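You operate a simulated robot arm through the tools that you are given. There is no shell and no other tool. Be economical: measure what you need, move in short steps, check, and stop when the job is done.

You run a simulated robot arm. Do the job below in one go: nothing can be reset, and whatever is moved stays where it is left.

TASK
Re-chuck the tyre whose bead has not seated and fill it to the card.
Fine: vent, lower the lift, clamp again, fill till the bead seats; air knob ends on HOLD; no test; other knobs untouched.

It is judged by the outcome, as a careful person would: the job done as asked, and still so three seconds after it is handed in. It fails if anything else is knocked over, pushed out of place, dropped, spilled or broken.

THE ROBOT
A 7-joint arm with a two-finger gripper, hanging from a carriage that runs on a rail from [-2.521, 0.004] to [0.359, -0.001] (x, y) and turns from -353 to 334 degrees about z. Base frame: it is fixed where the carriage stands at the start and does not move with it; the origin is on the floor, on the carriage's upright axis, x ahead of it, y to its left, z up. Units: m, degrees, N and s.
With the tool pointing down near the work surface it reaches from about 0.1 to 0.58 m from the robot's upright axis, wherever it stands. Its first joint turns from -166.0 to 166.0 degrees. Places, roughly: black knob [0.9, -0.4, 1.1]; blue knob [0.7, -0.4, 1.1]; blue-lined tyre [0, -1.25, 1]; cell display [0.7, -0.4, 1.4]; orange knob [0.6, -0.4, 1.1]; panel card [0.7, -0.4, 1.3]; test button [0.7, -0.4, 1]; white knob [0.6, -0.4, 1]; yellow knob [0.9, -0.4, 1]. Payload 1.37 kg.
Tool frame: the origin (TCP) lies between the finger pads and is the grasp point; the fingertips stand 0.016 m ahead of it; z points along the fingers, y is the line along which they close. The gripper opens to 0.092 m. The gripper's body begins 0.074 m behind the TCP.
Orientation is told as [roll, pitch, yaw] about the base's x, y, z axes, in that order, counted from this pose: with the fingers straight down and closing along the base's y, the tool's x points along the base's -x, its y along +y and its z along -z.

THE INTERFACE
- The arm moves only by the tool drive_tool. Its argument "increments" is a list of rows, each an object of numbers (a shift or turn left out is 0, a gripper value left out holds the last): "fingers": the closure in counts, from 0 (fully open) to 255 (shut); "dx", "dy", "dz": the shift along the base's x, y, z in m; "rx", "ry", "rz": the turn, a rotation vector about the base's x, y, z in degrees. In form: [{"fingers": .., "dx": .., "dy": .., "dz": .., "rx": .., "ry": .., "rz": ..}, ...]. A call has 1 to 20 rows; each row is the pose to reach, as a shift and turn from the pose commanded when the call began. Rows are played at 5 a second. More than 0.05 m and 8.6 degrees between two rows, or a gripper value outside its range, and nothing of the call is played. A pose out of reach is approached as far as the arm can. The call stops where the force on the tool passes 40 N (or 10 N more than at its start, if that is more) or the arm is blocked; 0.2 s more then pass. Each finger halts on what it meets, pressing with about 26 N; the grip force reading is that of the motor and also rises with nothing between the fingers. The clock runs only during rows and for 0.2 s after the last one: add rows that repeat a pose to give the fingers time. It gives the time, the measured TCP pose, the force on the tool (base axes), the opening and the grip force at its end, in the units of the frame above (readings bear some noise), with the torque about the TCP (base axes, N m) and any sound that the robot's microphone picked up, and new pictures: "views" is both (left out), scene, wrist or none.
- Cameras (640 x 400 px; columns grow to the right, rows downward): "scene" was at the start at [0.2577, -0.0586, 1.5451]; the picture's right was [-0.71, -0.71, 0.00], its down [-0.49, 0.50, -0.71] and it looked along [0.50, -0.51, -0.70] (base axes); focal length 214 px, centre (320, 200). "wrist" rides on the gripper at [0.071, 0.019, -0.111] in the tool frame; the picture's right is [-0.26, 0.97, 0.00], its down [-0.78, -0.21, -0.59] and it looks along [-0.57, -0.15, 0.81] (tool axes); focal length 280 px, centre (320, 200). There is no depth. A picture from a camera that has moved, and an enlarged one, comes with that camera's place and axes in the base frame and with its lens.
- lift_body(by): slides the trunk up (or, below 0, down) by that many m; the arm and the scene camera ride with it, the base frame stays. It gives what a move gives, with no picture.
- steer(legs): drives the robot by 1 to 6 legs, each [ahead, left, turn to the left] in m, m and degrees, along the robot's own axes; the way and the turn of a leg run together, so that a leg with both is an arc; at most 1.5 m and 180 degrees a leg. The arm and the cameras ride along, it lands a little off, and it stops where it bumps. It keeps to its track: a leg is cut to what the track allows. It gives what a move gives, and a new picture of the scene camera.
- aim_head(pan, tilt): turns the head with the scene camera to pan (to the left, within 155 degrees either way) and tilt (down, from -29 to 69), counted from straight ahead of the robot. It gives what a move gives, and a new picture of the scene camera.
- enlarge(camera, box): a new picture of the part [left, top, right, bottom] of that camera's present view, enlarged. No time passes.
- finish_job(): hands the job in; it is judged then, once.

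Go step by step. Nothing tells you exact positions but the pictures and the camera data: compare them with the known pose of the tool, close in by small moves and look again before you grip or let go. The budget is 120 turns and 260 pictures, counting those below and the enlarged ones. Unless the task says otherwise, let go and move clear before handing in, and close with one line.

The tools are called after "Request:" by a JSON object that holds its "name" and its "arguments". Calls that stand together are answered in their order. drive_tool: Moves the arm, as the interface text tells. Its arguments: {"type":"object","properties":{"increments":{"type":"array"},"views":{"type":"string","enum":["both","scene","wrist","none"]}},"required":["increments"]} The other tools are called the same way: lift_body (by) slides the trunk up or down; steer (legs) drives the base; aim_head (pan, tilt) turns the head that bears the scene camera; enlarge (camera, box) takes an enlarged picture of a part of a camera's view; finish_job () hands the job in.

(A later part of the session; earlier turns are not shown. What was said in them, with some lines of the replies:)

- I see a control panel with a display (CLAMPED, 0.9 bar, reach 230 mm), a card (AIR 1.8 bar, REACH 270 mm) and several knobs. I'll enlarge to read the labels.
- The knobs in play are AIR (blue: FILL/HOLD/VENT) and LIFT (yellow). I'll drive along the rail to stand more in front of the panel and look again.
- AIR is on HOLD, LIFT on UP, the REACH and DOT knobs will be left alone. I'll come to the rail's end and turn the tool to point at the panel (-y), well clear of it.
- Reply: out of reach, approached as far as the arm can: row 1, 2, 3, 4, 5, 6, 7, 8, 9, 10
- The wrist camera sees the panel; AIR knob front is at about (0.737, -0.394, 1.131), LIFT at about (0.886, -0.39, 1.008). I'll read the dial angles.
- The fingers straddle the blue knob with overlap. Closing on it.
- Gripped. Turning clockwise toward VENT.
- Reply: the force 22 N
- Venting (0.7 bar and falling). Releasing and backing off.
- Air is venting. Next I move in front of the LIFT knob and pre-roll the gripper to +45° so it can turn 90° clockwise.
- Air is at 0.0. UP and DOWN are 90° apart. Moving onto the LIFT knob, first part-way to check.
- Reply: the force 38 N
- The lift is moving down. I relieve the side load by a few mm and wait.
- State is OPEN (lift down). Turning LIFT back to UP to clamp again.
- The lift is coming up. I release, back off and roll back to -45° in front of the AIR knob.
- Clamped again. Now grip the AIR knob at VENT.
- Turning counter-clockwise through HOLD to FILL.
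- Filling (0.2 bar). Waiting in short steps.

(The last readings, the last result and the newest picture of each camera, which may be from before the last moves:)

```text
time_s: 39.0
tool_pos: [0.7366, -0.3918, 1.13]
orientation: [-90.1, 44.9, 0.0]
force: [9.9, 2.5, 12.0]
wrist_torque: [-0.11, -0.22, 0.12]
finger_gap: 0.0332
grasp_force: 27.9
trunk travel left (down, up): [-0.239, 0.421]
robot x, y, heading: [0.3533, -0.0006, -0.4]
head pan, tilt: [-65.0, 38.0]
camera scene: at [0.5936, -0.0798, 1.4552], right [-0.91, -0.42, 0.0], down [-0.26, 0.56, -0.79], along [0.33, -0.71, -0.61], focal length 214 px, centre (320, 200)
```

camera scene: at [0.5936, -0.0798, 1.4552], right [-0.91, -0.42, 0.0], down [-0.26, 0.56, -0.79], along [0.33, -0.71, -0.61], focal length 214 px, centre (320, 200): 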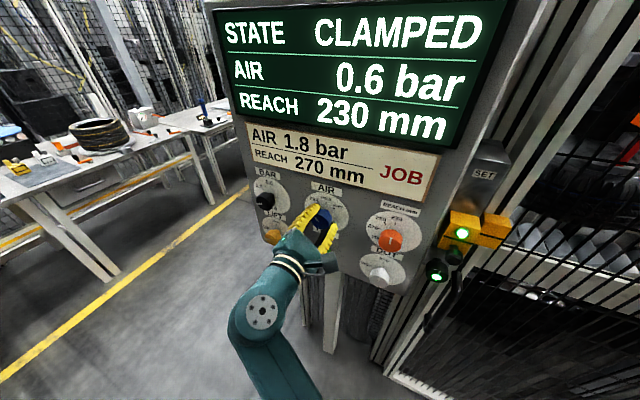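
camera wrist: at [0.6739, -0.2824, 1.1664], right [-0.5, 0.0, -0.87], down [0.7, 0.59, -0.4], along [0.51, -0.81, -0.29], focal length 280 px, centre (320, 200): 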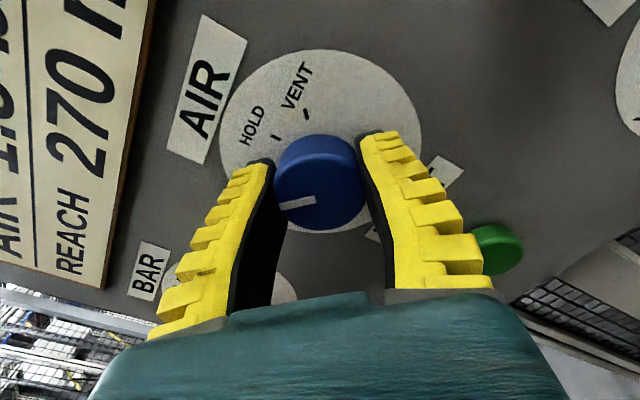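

Request:
{"name": "drive_tool", "arguments": {"increments": [{"dz": 0}, {"dz": 0}, {"dz": 0}, {"dz": 0}, {"dz": 0}, {"dz": 0}, {"dz": 0}, {"dz": 0}, {"dz": 0}], "views": "scene"}}

```text
time_s: 41.0
tool_pos: [0.7371, -0.3924, 1.1298]
orientation: [-90.2, 44.9, 0.0]
force: [12.8, -0.2, 9.6]
wrist_torque: [-0.02, -0.02, 0.13]
finger_gap: 0.0332
grasp_force: 27.8
trunk travel left (down, up): [-0.239, 0.421]
robot x, y, heading: [0.3531, -0.0014, 0.1]
head pan, tilt: [-65.0, 38.0]
camera scene: at [0.5936, -0.0798, 1.4552], right [-0.91, -0.42, 0.0], down [-0.26, 0.56, -0.79], along [0.33, -0.71, -0.61], focal length 214 px, centre (320, 200)
```

scene: 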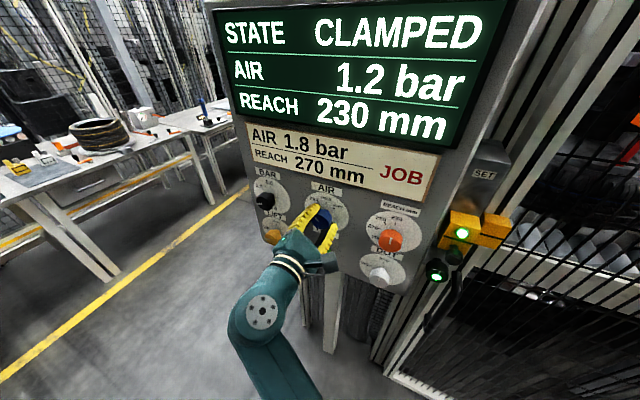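

Request:
{"name": "drive_tool", "arguments": {"increments": [{"dz": 0}, {"dz": 0}, {"dz": 0}], "views": "scene"}}

```text
time_s: 41.8
tool_pos: [0.7372, -0.3921, 1.1302]
orientation: [-90.1, 45.0, 0.0]
force: [12.6, 0.3, 7.8]
wrist_torque: [-0.02, -0.05, 0.09]
finger_gap: 0.033
grasp_force: 28.3
trunk travel left (down, up): [-0.239, 0.421]
robot x, y, heading: [0.3542, -0.0015, -0.2]
head pan, tilt: [-65.0, 38.0]
camera scene: at [0.5936, -0.0798, 1.4552], right [-0.91, -0.42, 0.0], down [-0.26, 0.56, -0.79], along [0.33, -0.71, -0.61], focal length 214 px, centre (320, 200)
```

scene: 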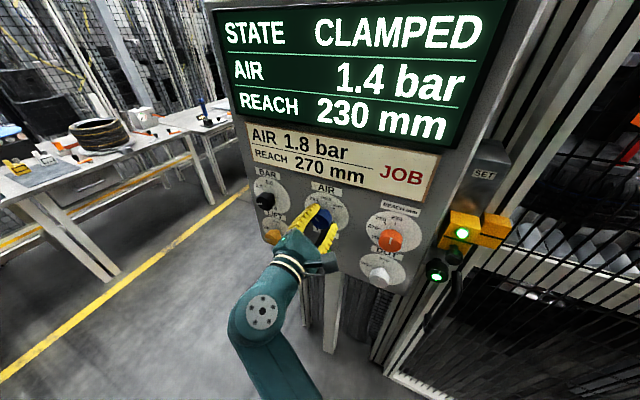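

Request:
{"name": "drive_tool", "arguments": {"increments": [{"dz": 0}, {"dz": 0}], "views": "scene"}}

```text
time_s: 42.4
tool_pos: [0.7371, -0.3928, 1.1314]
orientation: [-90.1, 44.9, -0.1]
force: [13.0, -0.5, 6.4]
wrist_torque: [-0.01, -0.06, 0.07]
finger_gap: 0.0331
grasp_force: 28.0
trunk travel left (down, up): [-0.239, 0.421]
robot x, y, heading: [0.3526, 0.0047, -0.2]
head pan, tilt: [-65.0, 38.0]
camera scene: at [0.5936, -0.0798, 1.4552], right [-0.91, -0.42, 0.0], down [-0.26, 0.56, -0.79], along [0.33, -0.71, -0.61], focal length 214 px, centre (320, 200)
```

scene: 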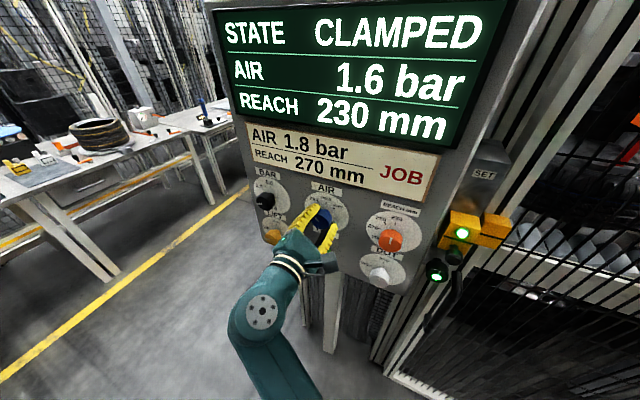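

1.6 bar and rising about 0.3/s; the knob needs ~0.6 s to leave FILL, so I turn to HOLD now.

Request:
{"name": "drive_tool", "arguments": {"increments": [{"ry": -8}, {"ry": -16}, {"ry": -24}, {"ry": -32}, {"ry": -40}, {"ry": -45}, {"ry": -45}]}}

```text
time_s: 44.0
tool_pos: [0.7371, -0.3915, 1.1286]
orientation: [-90.0, -0.2, 0.1]
force: [15.4, -2.3, -1.5]
wrist_torque: [0.05, 0.03, 0.11]
finger_gap: 0.0326
grasp_force: 28.1
trunk travel left (down, up): [-0.239, 0.421]
robot x, y, heading: [0.3592, -0.0004, -0.1]
head pan, tilt: [-65.0, 38.0]
camera scene: at [0.5935, -0.0796, 1.4551], right [-0.91, -0.42, 0.0], down [-0.26, 0.56, -0.79], along [0.33, -0.71, -0.61], focal length 214 px, centre (320, 200)
camera wrist: at [0.6669, -0.2822, 1.1106], right [0.26, 0.0, -0.96], down [0.78, 0.59, 0.21], along [0.57, -0.81, 0.15], focal length 280 px, centre (320, 200)
```

scene: 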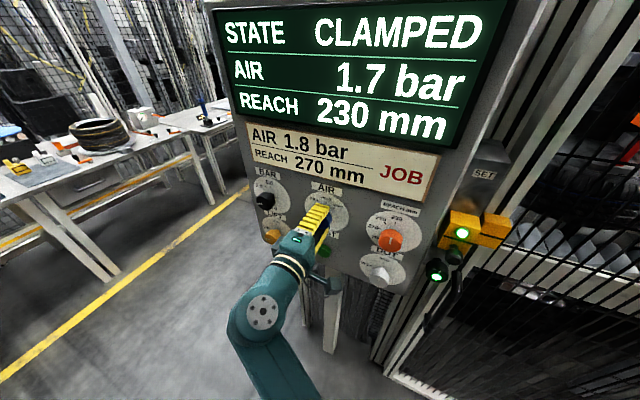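
wrist: 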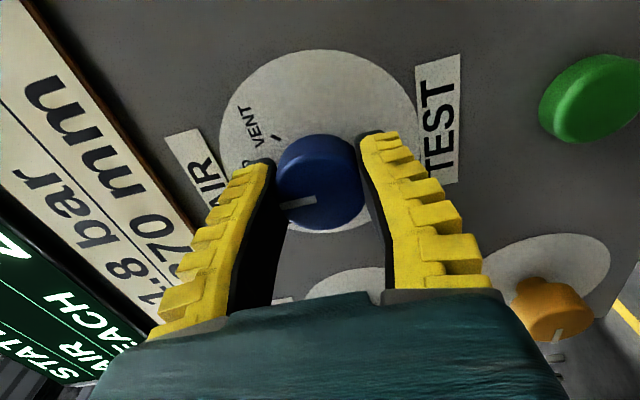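

1.7 bar held, no seating sound yet. I give a short pulse toward FILL and back.

Request:
{"name": "drive_tool", "arguments": {"increments": [{"ry": 8}, {"ry": 16}, {"ry": 24}, {"ry": 32}, {"ry": 24}, {"ry": 16}, {"ry": 8}, {"ry": 0}, {"ry": 0}]}}

```text
time_s: 46.0
tool_pos: [0.7378, -0.3924, 1.1311]
orientation: [-90.1, -0.2, 0.1]
force: [16.1, -6.1, -4.0]
wrist_torque: [0.05, 0.02, -0.08]
finger_gap: 0.0323
grasp_force: 28.2
trunk travel left (down, up): [-0.239, 0.421]
robot x, y, heading: [0.3561, -0.0021, 0.1]
head pan, tilt: [-65.0, 38.0]
camera scene: at [0.5936, -0.08, 1.4552], right [-0.91, -0.42, 0.0], down [-0.26, 0.56, -0.79], along [0.33, -0.71, -0.61], focal length 214 px, centre (320, 200)
camera wrist: at [0.6669, -0.282, 1.1104], right [0.27, 0.0, -0.96], down [0.78, 0.59, 0.21], along [0.57, -0.81, 0.16], focal length 280 px, centre (320, 200)
```

scene: 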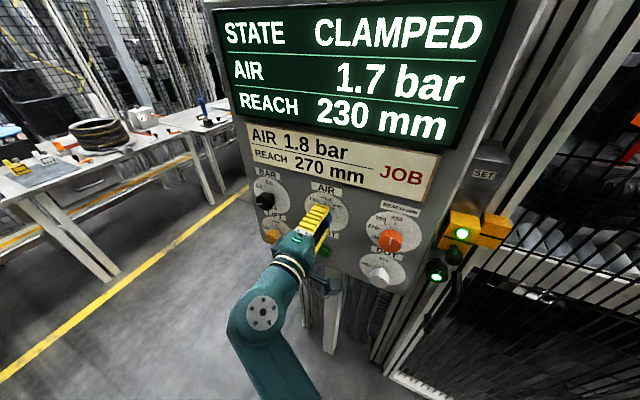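
wrist: 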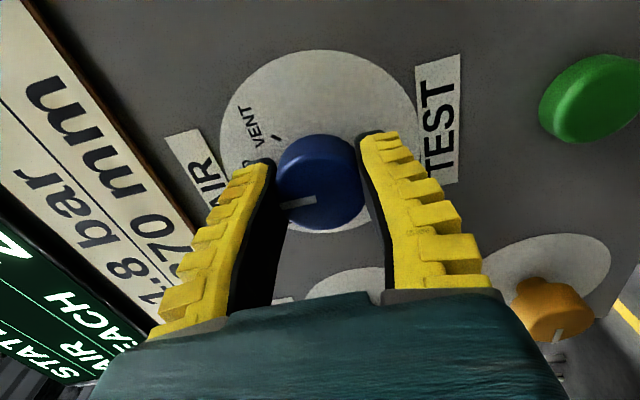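

Request:
{"name": "drive_tool", "arguments": {"increments": [{"ry": 8}, {"ry": 16}, {"ry": 24}, {"ry": 32}, {"ry": 40}, {"ry": 32}, {"ry": 24}, {"ry": 16}, {"ry": 8}, {"ry": 0}, {"ry": 0}]}}

```text
time_s: 48.4
tool_pos: [0.7373, -0.3926, 1.1303]
orientation: [-90.1, -0.3, 0.1]
force: [15.7, -7.0, -8.3]
wrist_torque: [0.03, 0.03, -0.02]
finger_gap: 0.0326
grasp_force: 28.4
trunk travel left (down, up): [-0.239, 0.421]
robot x, y, heading: [0.3536, -0.0008, -0.1]
head pan, tilt: [-65.0, 38.0]
camera scene: at [0.5933, -0.0799, 1.4551], right [-0.91, -0.42, 0.0], down [-0.26, 0.56, -0.79], along [0.33, -0.71, -0.61], focal length 214 px, centre (320, 200)
camera wrist: at [0.6668, -0.2818, 1.1105], right [0.27, 0.0, -0.96], down [0.78, 0.59, 0.21], along [0.57, -0.81, 0.16], focal length 280 px, centre (320, 200)
```

scene: 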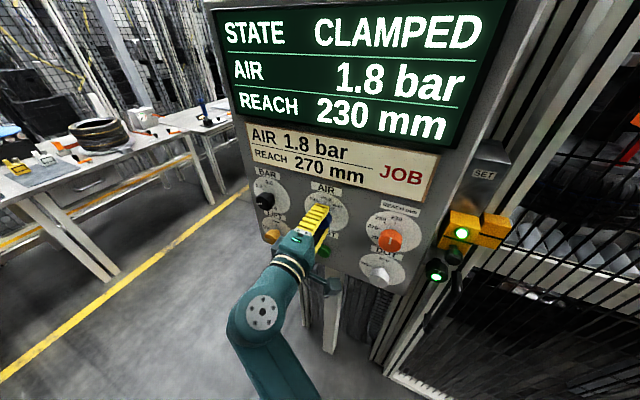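
wrist: 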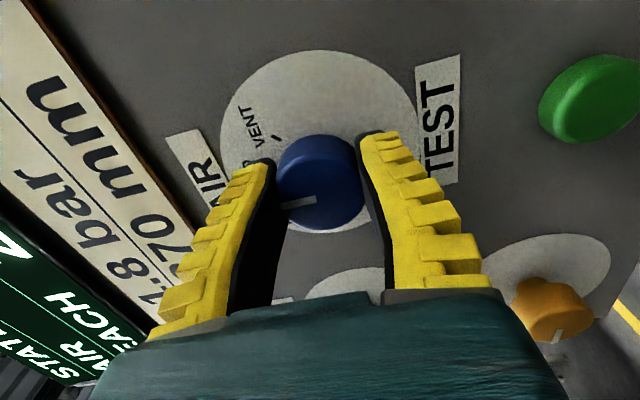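

1.8 bar, matching the card. I release the knob, back away, and look at the tyre for bead seating.

Request:
{"name": "drive_tool", "arguments": {"increments": [{"fingers": 120}, {"fingers": 60}, {"fingers": 60}, {"dy": 0.03}, {"dy": 0.07}, {"dy": 0.11}, {"dy": 0.15}, {"dy": 0.15}]}}

Request:
{"name": "aim_head", "arguments": {"pan": -115, "tilt": 25}}

```text
time_s: 50.2
tool_pos: [0.7329, -0.2391, 1.1306]
orientation: [-90.0, 0.0, -0.1]
force: [-0.4, 0.9, -0.7]
wrist_torque: [-0.03, 0.01, 0.02]
finger_gap: 0.0726
grasp_force: 1.6
trunk travel left (down, up): [-0.239, 0.421]
robot x, y, heading: [0.3538, -0.0014, 0.1]
head pan, tilt: [-65.0, 38.0]
camera scene: at [0.5921, -0.0794, 1.4547], right [-0.91, -0.42, 0.0], down [-0.26, 0.56, -0.79], along [0.33, -0.71, -0.62], focal length 214 px, centre (320, 200)
camera wrist: at [0.6626, -0.1302, 1.1109], right [0.26, 0.0, -0.96], down [0.78, 0.59, 0.21], along [0.57, -0.81, 0.15], focal length 280 px, centre (320, 200)
```

scene: 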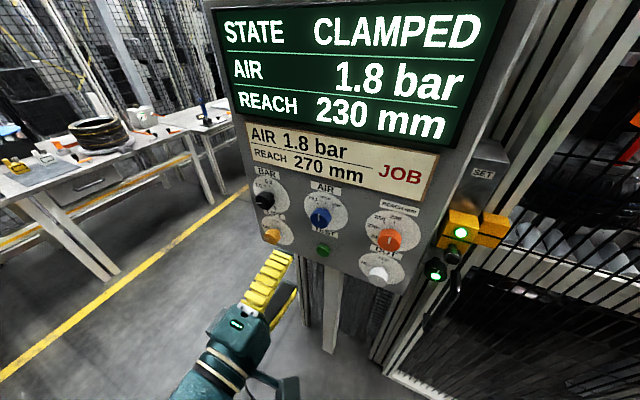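
wrist: 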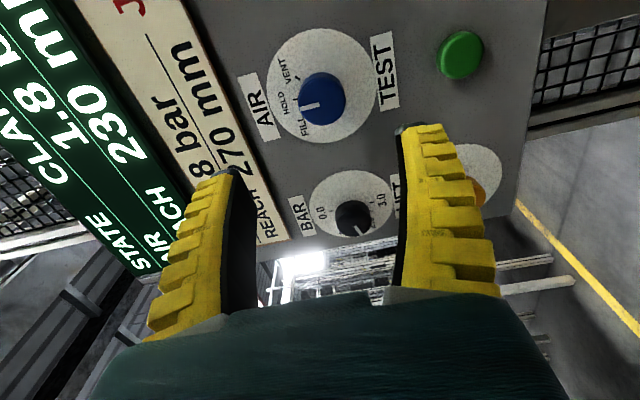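

```text
time_s: 51.4
tool_pos: [0.7328, -0.2409, 1.1299]
orientation: [-89.9, 0.0, 0.0]
force: [0.2, -0.4, -0.6]
wrist_torque: [0.01, 0.01, 0.05]
finger_gap: 0.0725
grasp_force: 1.8
trunk travel left (down, up): [-0.239, 0.421]
robot x, y, heading: [0.3557, -0.0033, 0.0]
head pan, tilt: [-115.0, 25.0]
camera scene: at [0.5167, -0.0848, 1.475], right [-0.91, 0.42, 0.0], down [0.18, 0.38, -0.91], along [-0.38, -0.82, -0.42], focal length 214 px, centre (320, 200)
```

scene: 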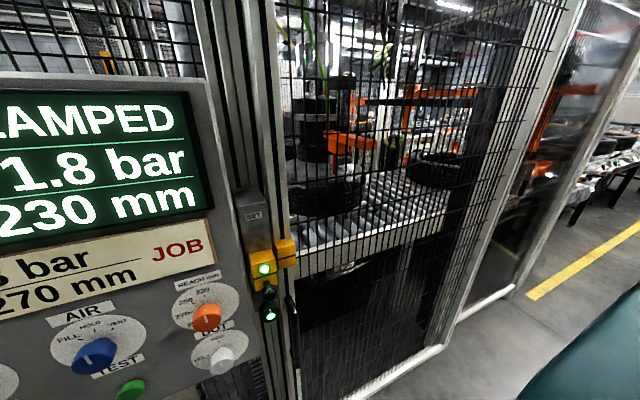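

Request:
{"name": "enlarge", "arguments": {"camera": "scene", "box": [275, 80, 475, 280]}}

Request:
{"name": "enlarge", "arguments": {"camera": "scene", "box": [280, 120, 380, 230]}}

Request:
{"name": "enlarge", "arguments": {"camera": "scene", "box": [40, 300, 160, 400]}}

```text
2.00 times, centred on (375, 180) of scene
camera zoom: at [0.5167, -0.0848, 1.475], right [-0.91, 0.42, 0.0], down [0.18, 0.38, -0.91], along [-0.38, -0.82, -0.42], focal length 429 px, centre (210, 240)
```

zoom: 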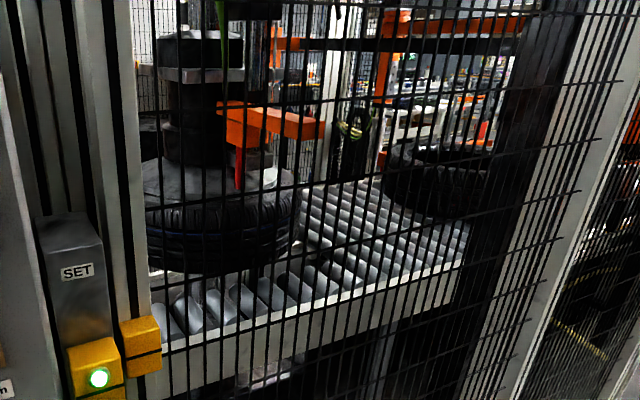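

```text
3.64 times, centred on (330, 175) of scene
camera zoom: at [0.5167, -0.0848, 1.475], right [-0.91, 0.42, 0.0], down [0.18, 0.38, -0.91], along [-0.38, -0.82, -0.42], focal length 780 px, centre (284, 291)
```

zoom: 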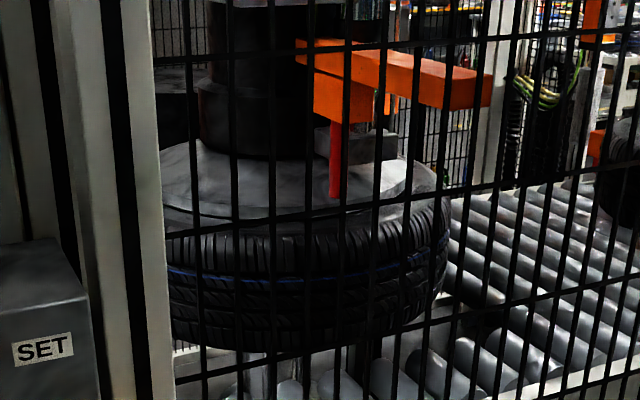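

```text
4.00 times, centred on (100, 350) of scene
camera zoom: at [0.5167, -0.0848, 1.475], right [-0.91, 0.42, 0.0], down [0.18, 0.38, -0.91], along [-0.38, -0.82, -0.42], focal length 858 px, centre (1200, -400)
```

zoom: 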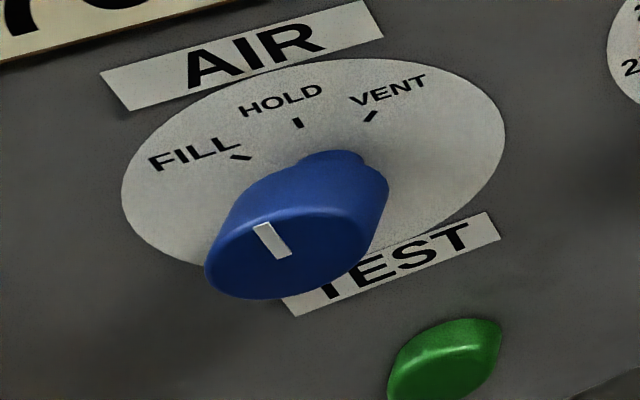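

AIR pointer and bead need a closer check. I retract the tool, then drive along the rail for a look at the tyre.

Request:
{"name": "enlarge", "arguments": {"camera": "wrist", "box": [260, 20, 400, 150]}}

Request:
{"name": "drive_tool", "arguments": {"increments": [{"dy": 0.045}, {"dy": 0.09}, {"dy": 0.135}, {"dy": 0.18}, {"dy": 0.2}], "views": "none"}}

Request:
{"name": "steer", "arguments": {"legs": [[-0.4, 0, 0]]}}

Request:
{"name": "lift_body", "arguments": {"by": 0.3}}

Request:
{"name": "aim_head", "arguments": {"pan": -95, "tilt": 32}}

```text
3.08 times, centred on (330, 85) of wrist
camera zoom: at [0.6628, -0.1308, 1.1109], right [0.26, 0.0, -0.96], down [0.78, 0.59, 0.21], along [0.57, -0.81, 0.15], focal length 863 px, centre (289, 554)
```

zoom: 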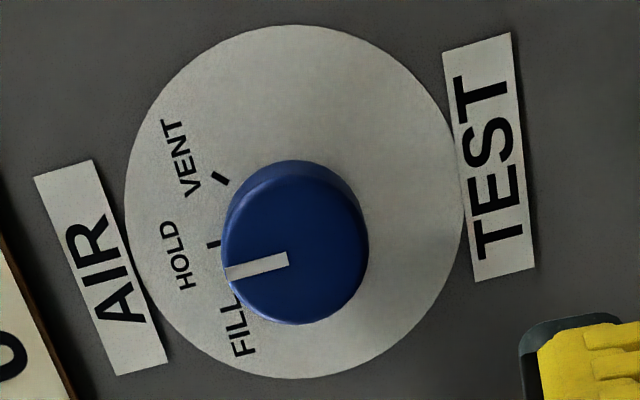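

```text
time_s: 52.5
tool_pos: [0.7366, -0.0391, 1.1299]
orientation: [-90.0, 0.0, 0.0]
force: [0.3, 0.2, -0.4]
wrist_torque: [0.01, -0.02, -0.01]
finger_gap: 0.0724
grasp_force: 1.2
trunk travel left (down, up): [-0.239, 0.421]
robot x, y, heading: [0.358, -0.002, 0.0]
head pan, tilt: [-115.0, 25.0]
```

```text
time_s: 55.0
tool_pos: [0.3429, -0.038, 1.1283]
orientation: [-90.0, 0.0, 0.2]
force: [0.2, 0.9, -0.4]
wrist_torque: [0.0, 0.01, 0.04]
finger_gap: 0.0721
grasp_force: 1.4
trunk travel left (down, up): [-0.239, 0.421]
robot x, y, heading: [-0.0392, -0.0012, 0.2]
head pan, tilt: [-115.0, 25.0]
camera scene: at [0.122, -0.0838, 1.475], right [-0.91, 0.42, 0.0], down [0.18, 0.38, -0.91], along [-0.38, -0.82, -0.42], focal length 214 px, centre (320, 200)
```

scene: 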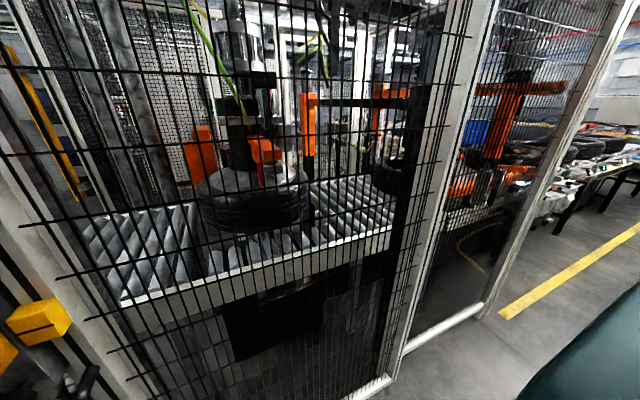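

```text
time_s: 58.0
tool_pos: [0.3428, -0.0383, 1.4297]
orientation: [-89.9, 0.0, 0.2]
force: [-0.4, 0.0, 0.0]
wrist_torque: [-0.03, -0.04, 0.02]
finger_gap: 0.0722
grasp_force: 1.3
trunk travel left (down, up): [-0.539, 0.121]
robot x, y, heading: [-0.0398, -0.0007, 0.1]
head pan, tilt: [-115.0, 25.0]
```

```text
time_s: 58.9
tool_pos: [0.3422, -0.038, 1.4299]
orientation: [-90.1, 0.0, 0.2]
force: [-1.1, 0.3, 0.6]
wrist_torque: [0.01, 0.01, -0.01]
finger_gap: 0.0723
grasp_force: 1.3
trunk travel left (down, up): [-0.539, 0.121]
robot x, y, heading: [-0.037, 0.0007, 0.2]
head pan, tilt: [-95.0, 32.0]
camera scene: at [0.1532, -0.0894, 1.7639], right [-1.0, 0.09, 0.0], down [0.05, 0.53, -0.85], along [-0.07, -0.85, -0.53], focal length 214 px, centre (320, 200)
```

scene: 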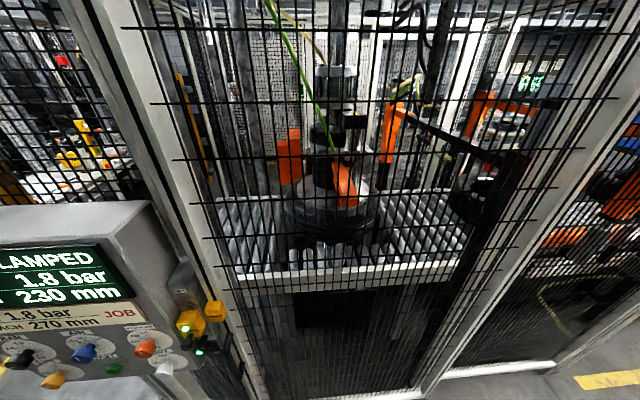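

Request:
{"name": "enlarge", "arguments": {"camera": "scene", "box": [270, 130, 400, 260]}}

Request:
{"name": "enlarge", "arguments": {"camera": "scene", "box": [280, 170, 390, 240]}}

```text
3.08 times, centred on (335, 195) of scene
camera zoom: at [0.1532, -0.0894, 1.7639], right [-1.0, 0.09, 0.0], down [0.05, 0.53, -0.85], along [-0.07, -0.85, -0.53], focal length 660 px, centre (274, 215)
```

zoom: 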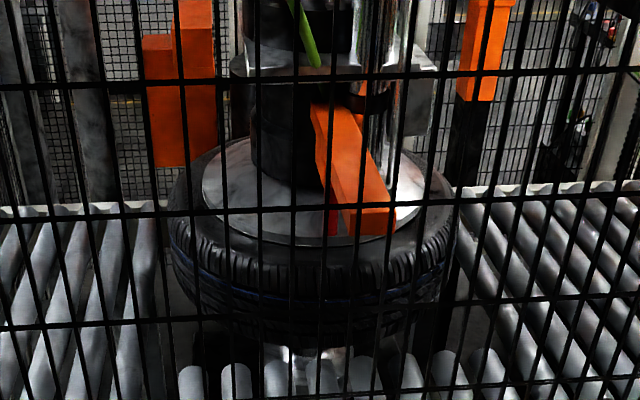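

```text
5.71 times, centred on (335, 205) of scene
camera zoom: at [0.1532, -0.0894, 1.7639], right [-1.0, 0.09, 0.0], down [0.05, 0.53, -0.85], along [-0.07, -0.85, -0.53], focal length 1226 px, centre (234, 171)
```

zoom: 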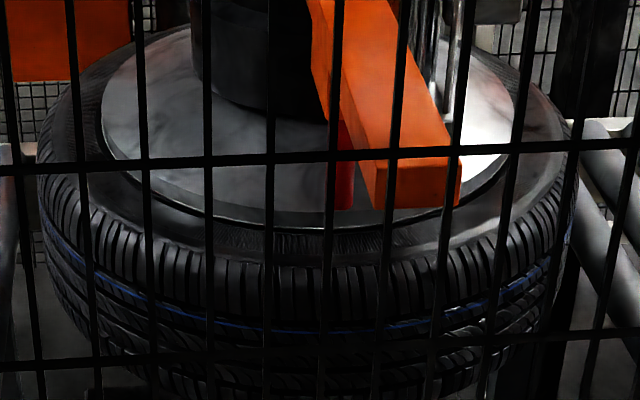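

Pointer is at HOLD and pressure holds. For a before/after comparison of the tyre I go back to the starting viewpoint.

Request:
{"name": "lift_body", "arguments": {"by": -0.2}}

Request:
{"name": "steer", "arguments": {"legs": [[0.038, 0, 0]]}}

Request:
{"name": "aim_head", "arguments": {"pan": -45.1, "tilt": 44.6}}

Request:
{"name": "enlarge", "arguments": {"camera": "scene", "box": [400, 20, 640, 320]}}

```text
time_s: 61.0
tool_pos: [0.3423, -0.0383, 1.2287]
orientation: [-89.9, 0.0, 0.2]
force: [0.6, -0.6, -0.2]
wrist_torque: [0.0, 0.04, 0.0]
finger_gap: 0.0723
grasp_force: 1.3
trunk travel left (down, up): [-0.339, 0.321]
robot x, y, heading: [-0.0381, 0.0016, 0.1]
head pan, tilt: [-95.0, 32.0]
```

```text
time_s: 61.9
tool_pos: [0.3788, -0.0391, 1.2306]
orientation: [-90.0, 0.0, 0.1]
force: [0.0, 0.6, 0.6]
wrist_torque: [-0.01, -0.01, -0.01]
finger_gap: 0.0723
grasp_force: 1.7
trunk travel left (down, up): [-0.339, 0.321]
robot x, y, heading: [-0.0036, -0.0008, 0.2]
head pan, tilt: [-95.0, 32.0]
camera scene: at [0.1904, -0.0896, 1.5639], right [-1.0, 0.09, 0.0], down [0.05, 0.53, -0.85], along [-0.07, -0.84, -0.53], focal length 214 px, centre (320, 200)
```

scene: 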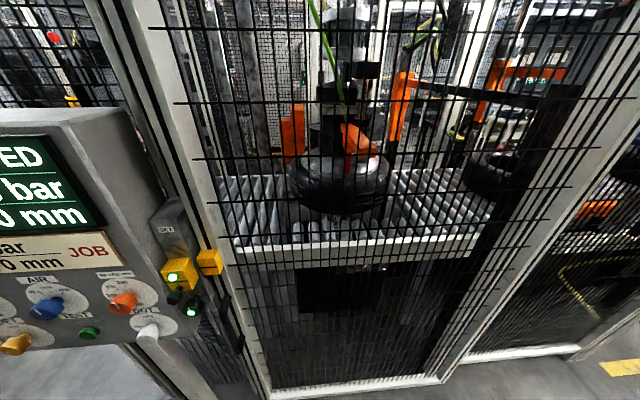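

```text
time_s: 63.1
tool_pos: [0.3788, -0.0387, 1.2301]
orientation: [-90.0, -0.1, 0.1]
force: [-0.2, 0.4, -0.2]
wrist_torque: [0.02, -0.03, 0.02]
finger_gap: 0.0724
grasp_force: 1.2
trunk travel left (down, up): [-0.339, 0.321]
robot x, y, heading: [-0.0032, -0.0002, 0.1]
head pan, tilt: [-45.1, 44.6]
camera scene: at [0.2557, -0.0581, 1.545], right [-0.71, -0.71, 0.0], down [-0.5, 0.5, -0.71], along [0.5, -0.5, -0.7], focal length 214 px, centre (320, 200)
```

scene: 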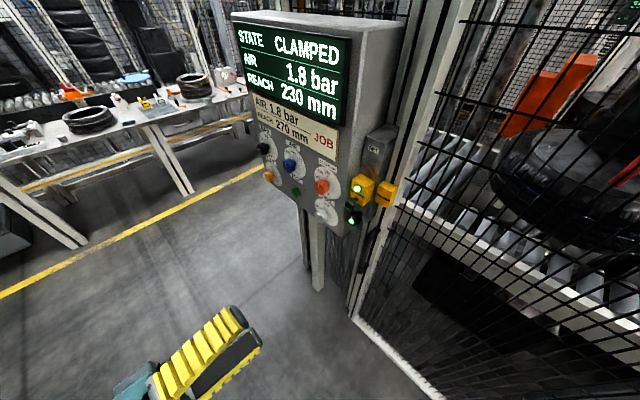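

```text
1.33 times, centred on (520, 170) of scene
camera zoom: at [0.2557, -0.0581, 1.545], right [-0.71, -0.71, 0.0], down [-0.5, 0.5, -0.71], along [0.5, -0.5, -0.7], focal length 286 px, centre (53, 240)
```

zoom: 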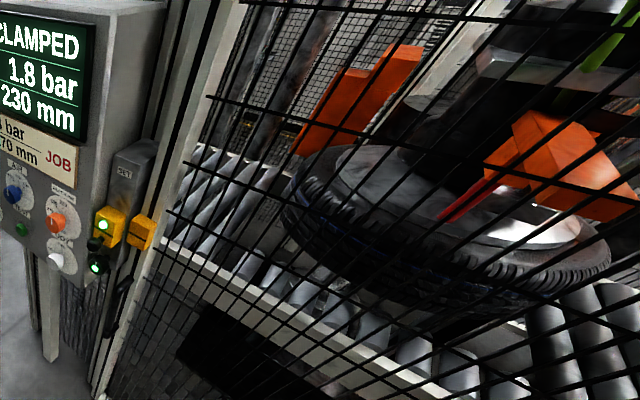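

The panel reads CLAMPED at a steady 1.8 bar, AIR is on HOLD and LIFT on UP. The tyre now sits evenly around the rim, and the arm is well clear.

Request:
{"name": "finish_job", "arguments": {}}

```text
The job is handed in.
```

The tyre is re-chucked and filled to the card's 1.8 bar. I vented it, lowered the lift and clamped it again, and the AIR knob is on HOLD. The pressure stayed at 1.8 for about 15 seconds before I handed in. I judged the bead seated only by eye, because it sits evenly around the rim; I heard no seating sound. I didn't press TEST, and I left BAR, REACH and DOT alone, so REACH still reads 230 mm against the card's 270 mm.
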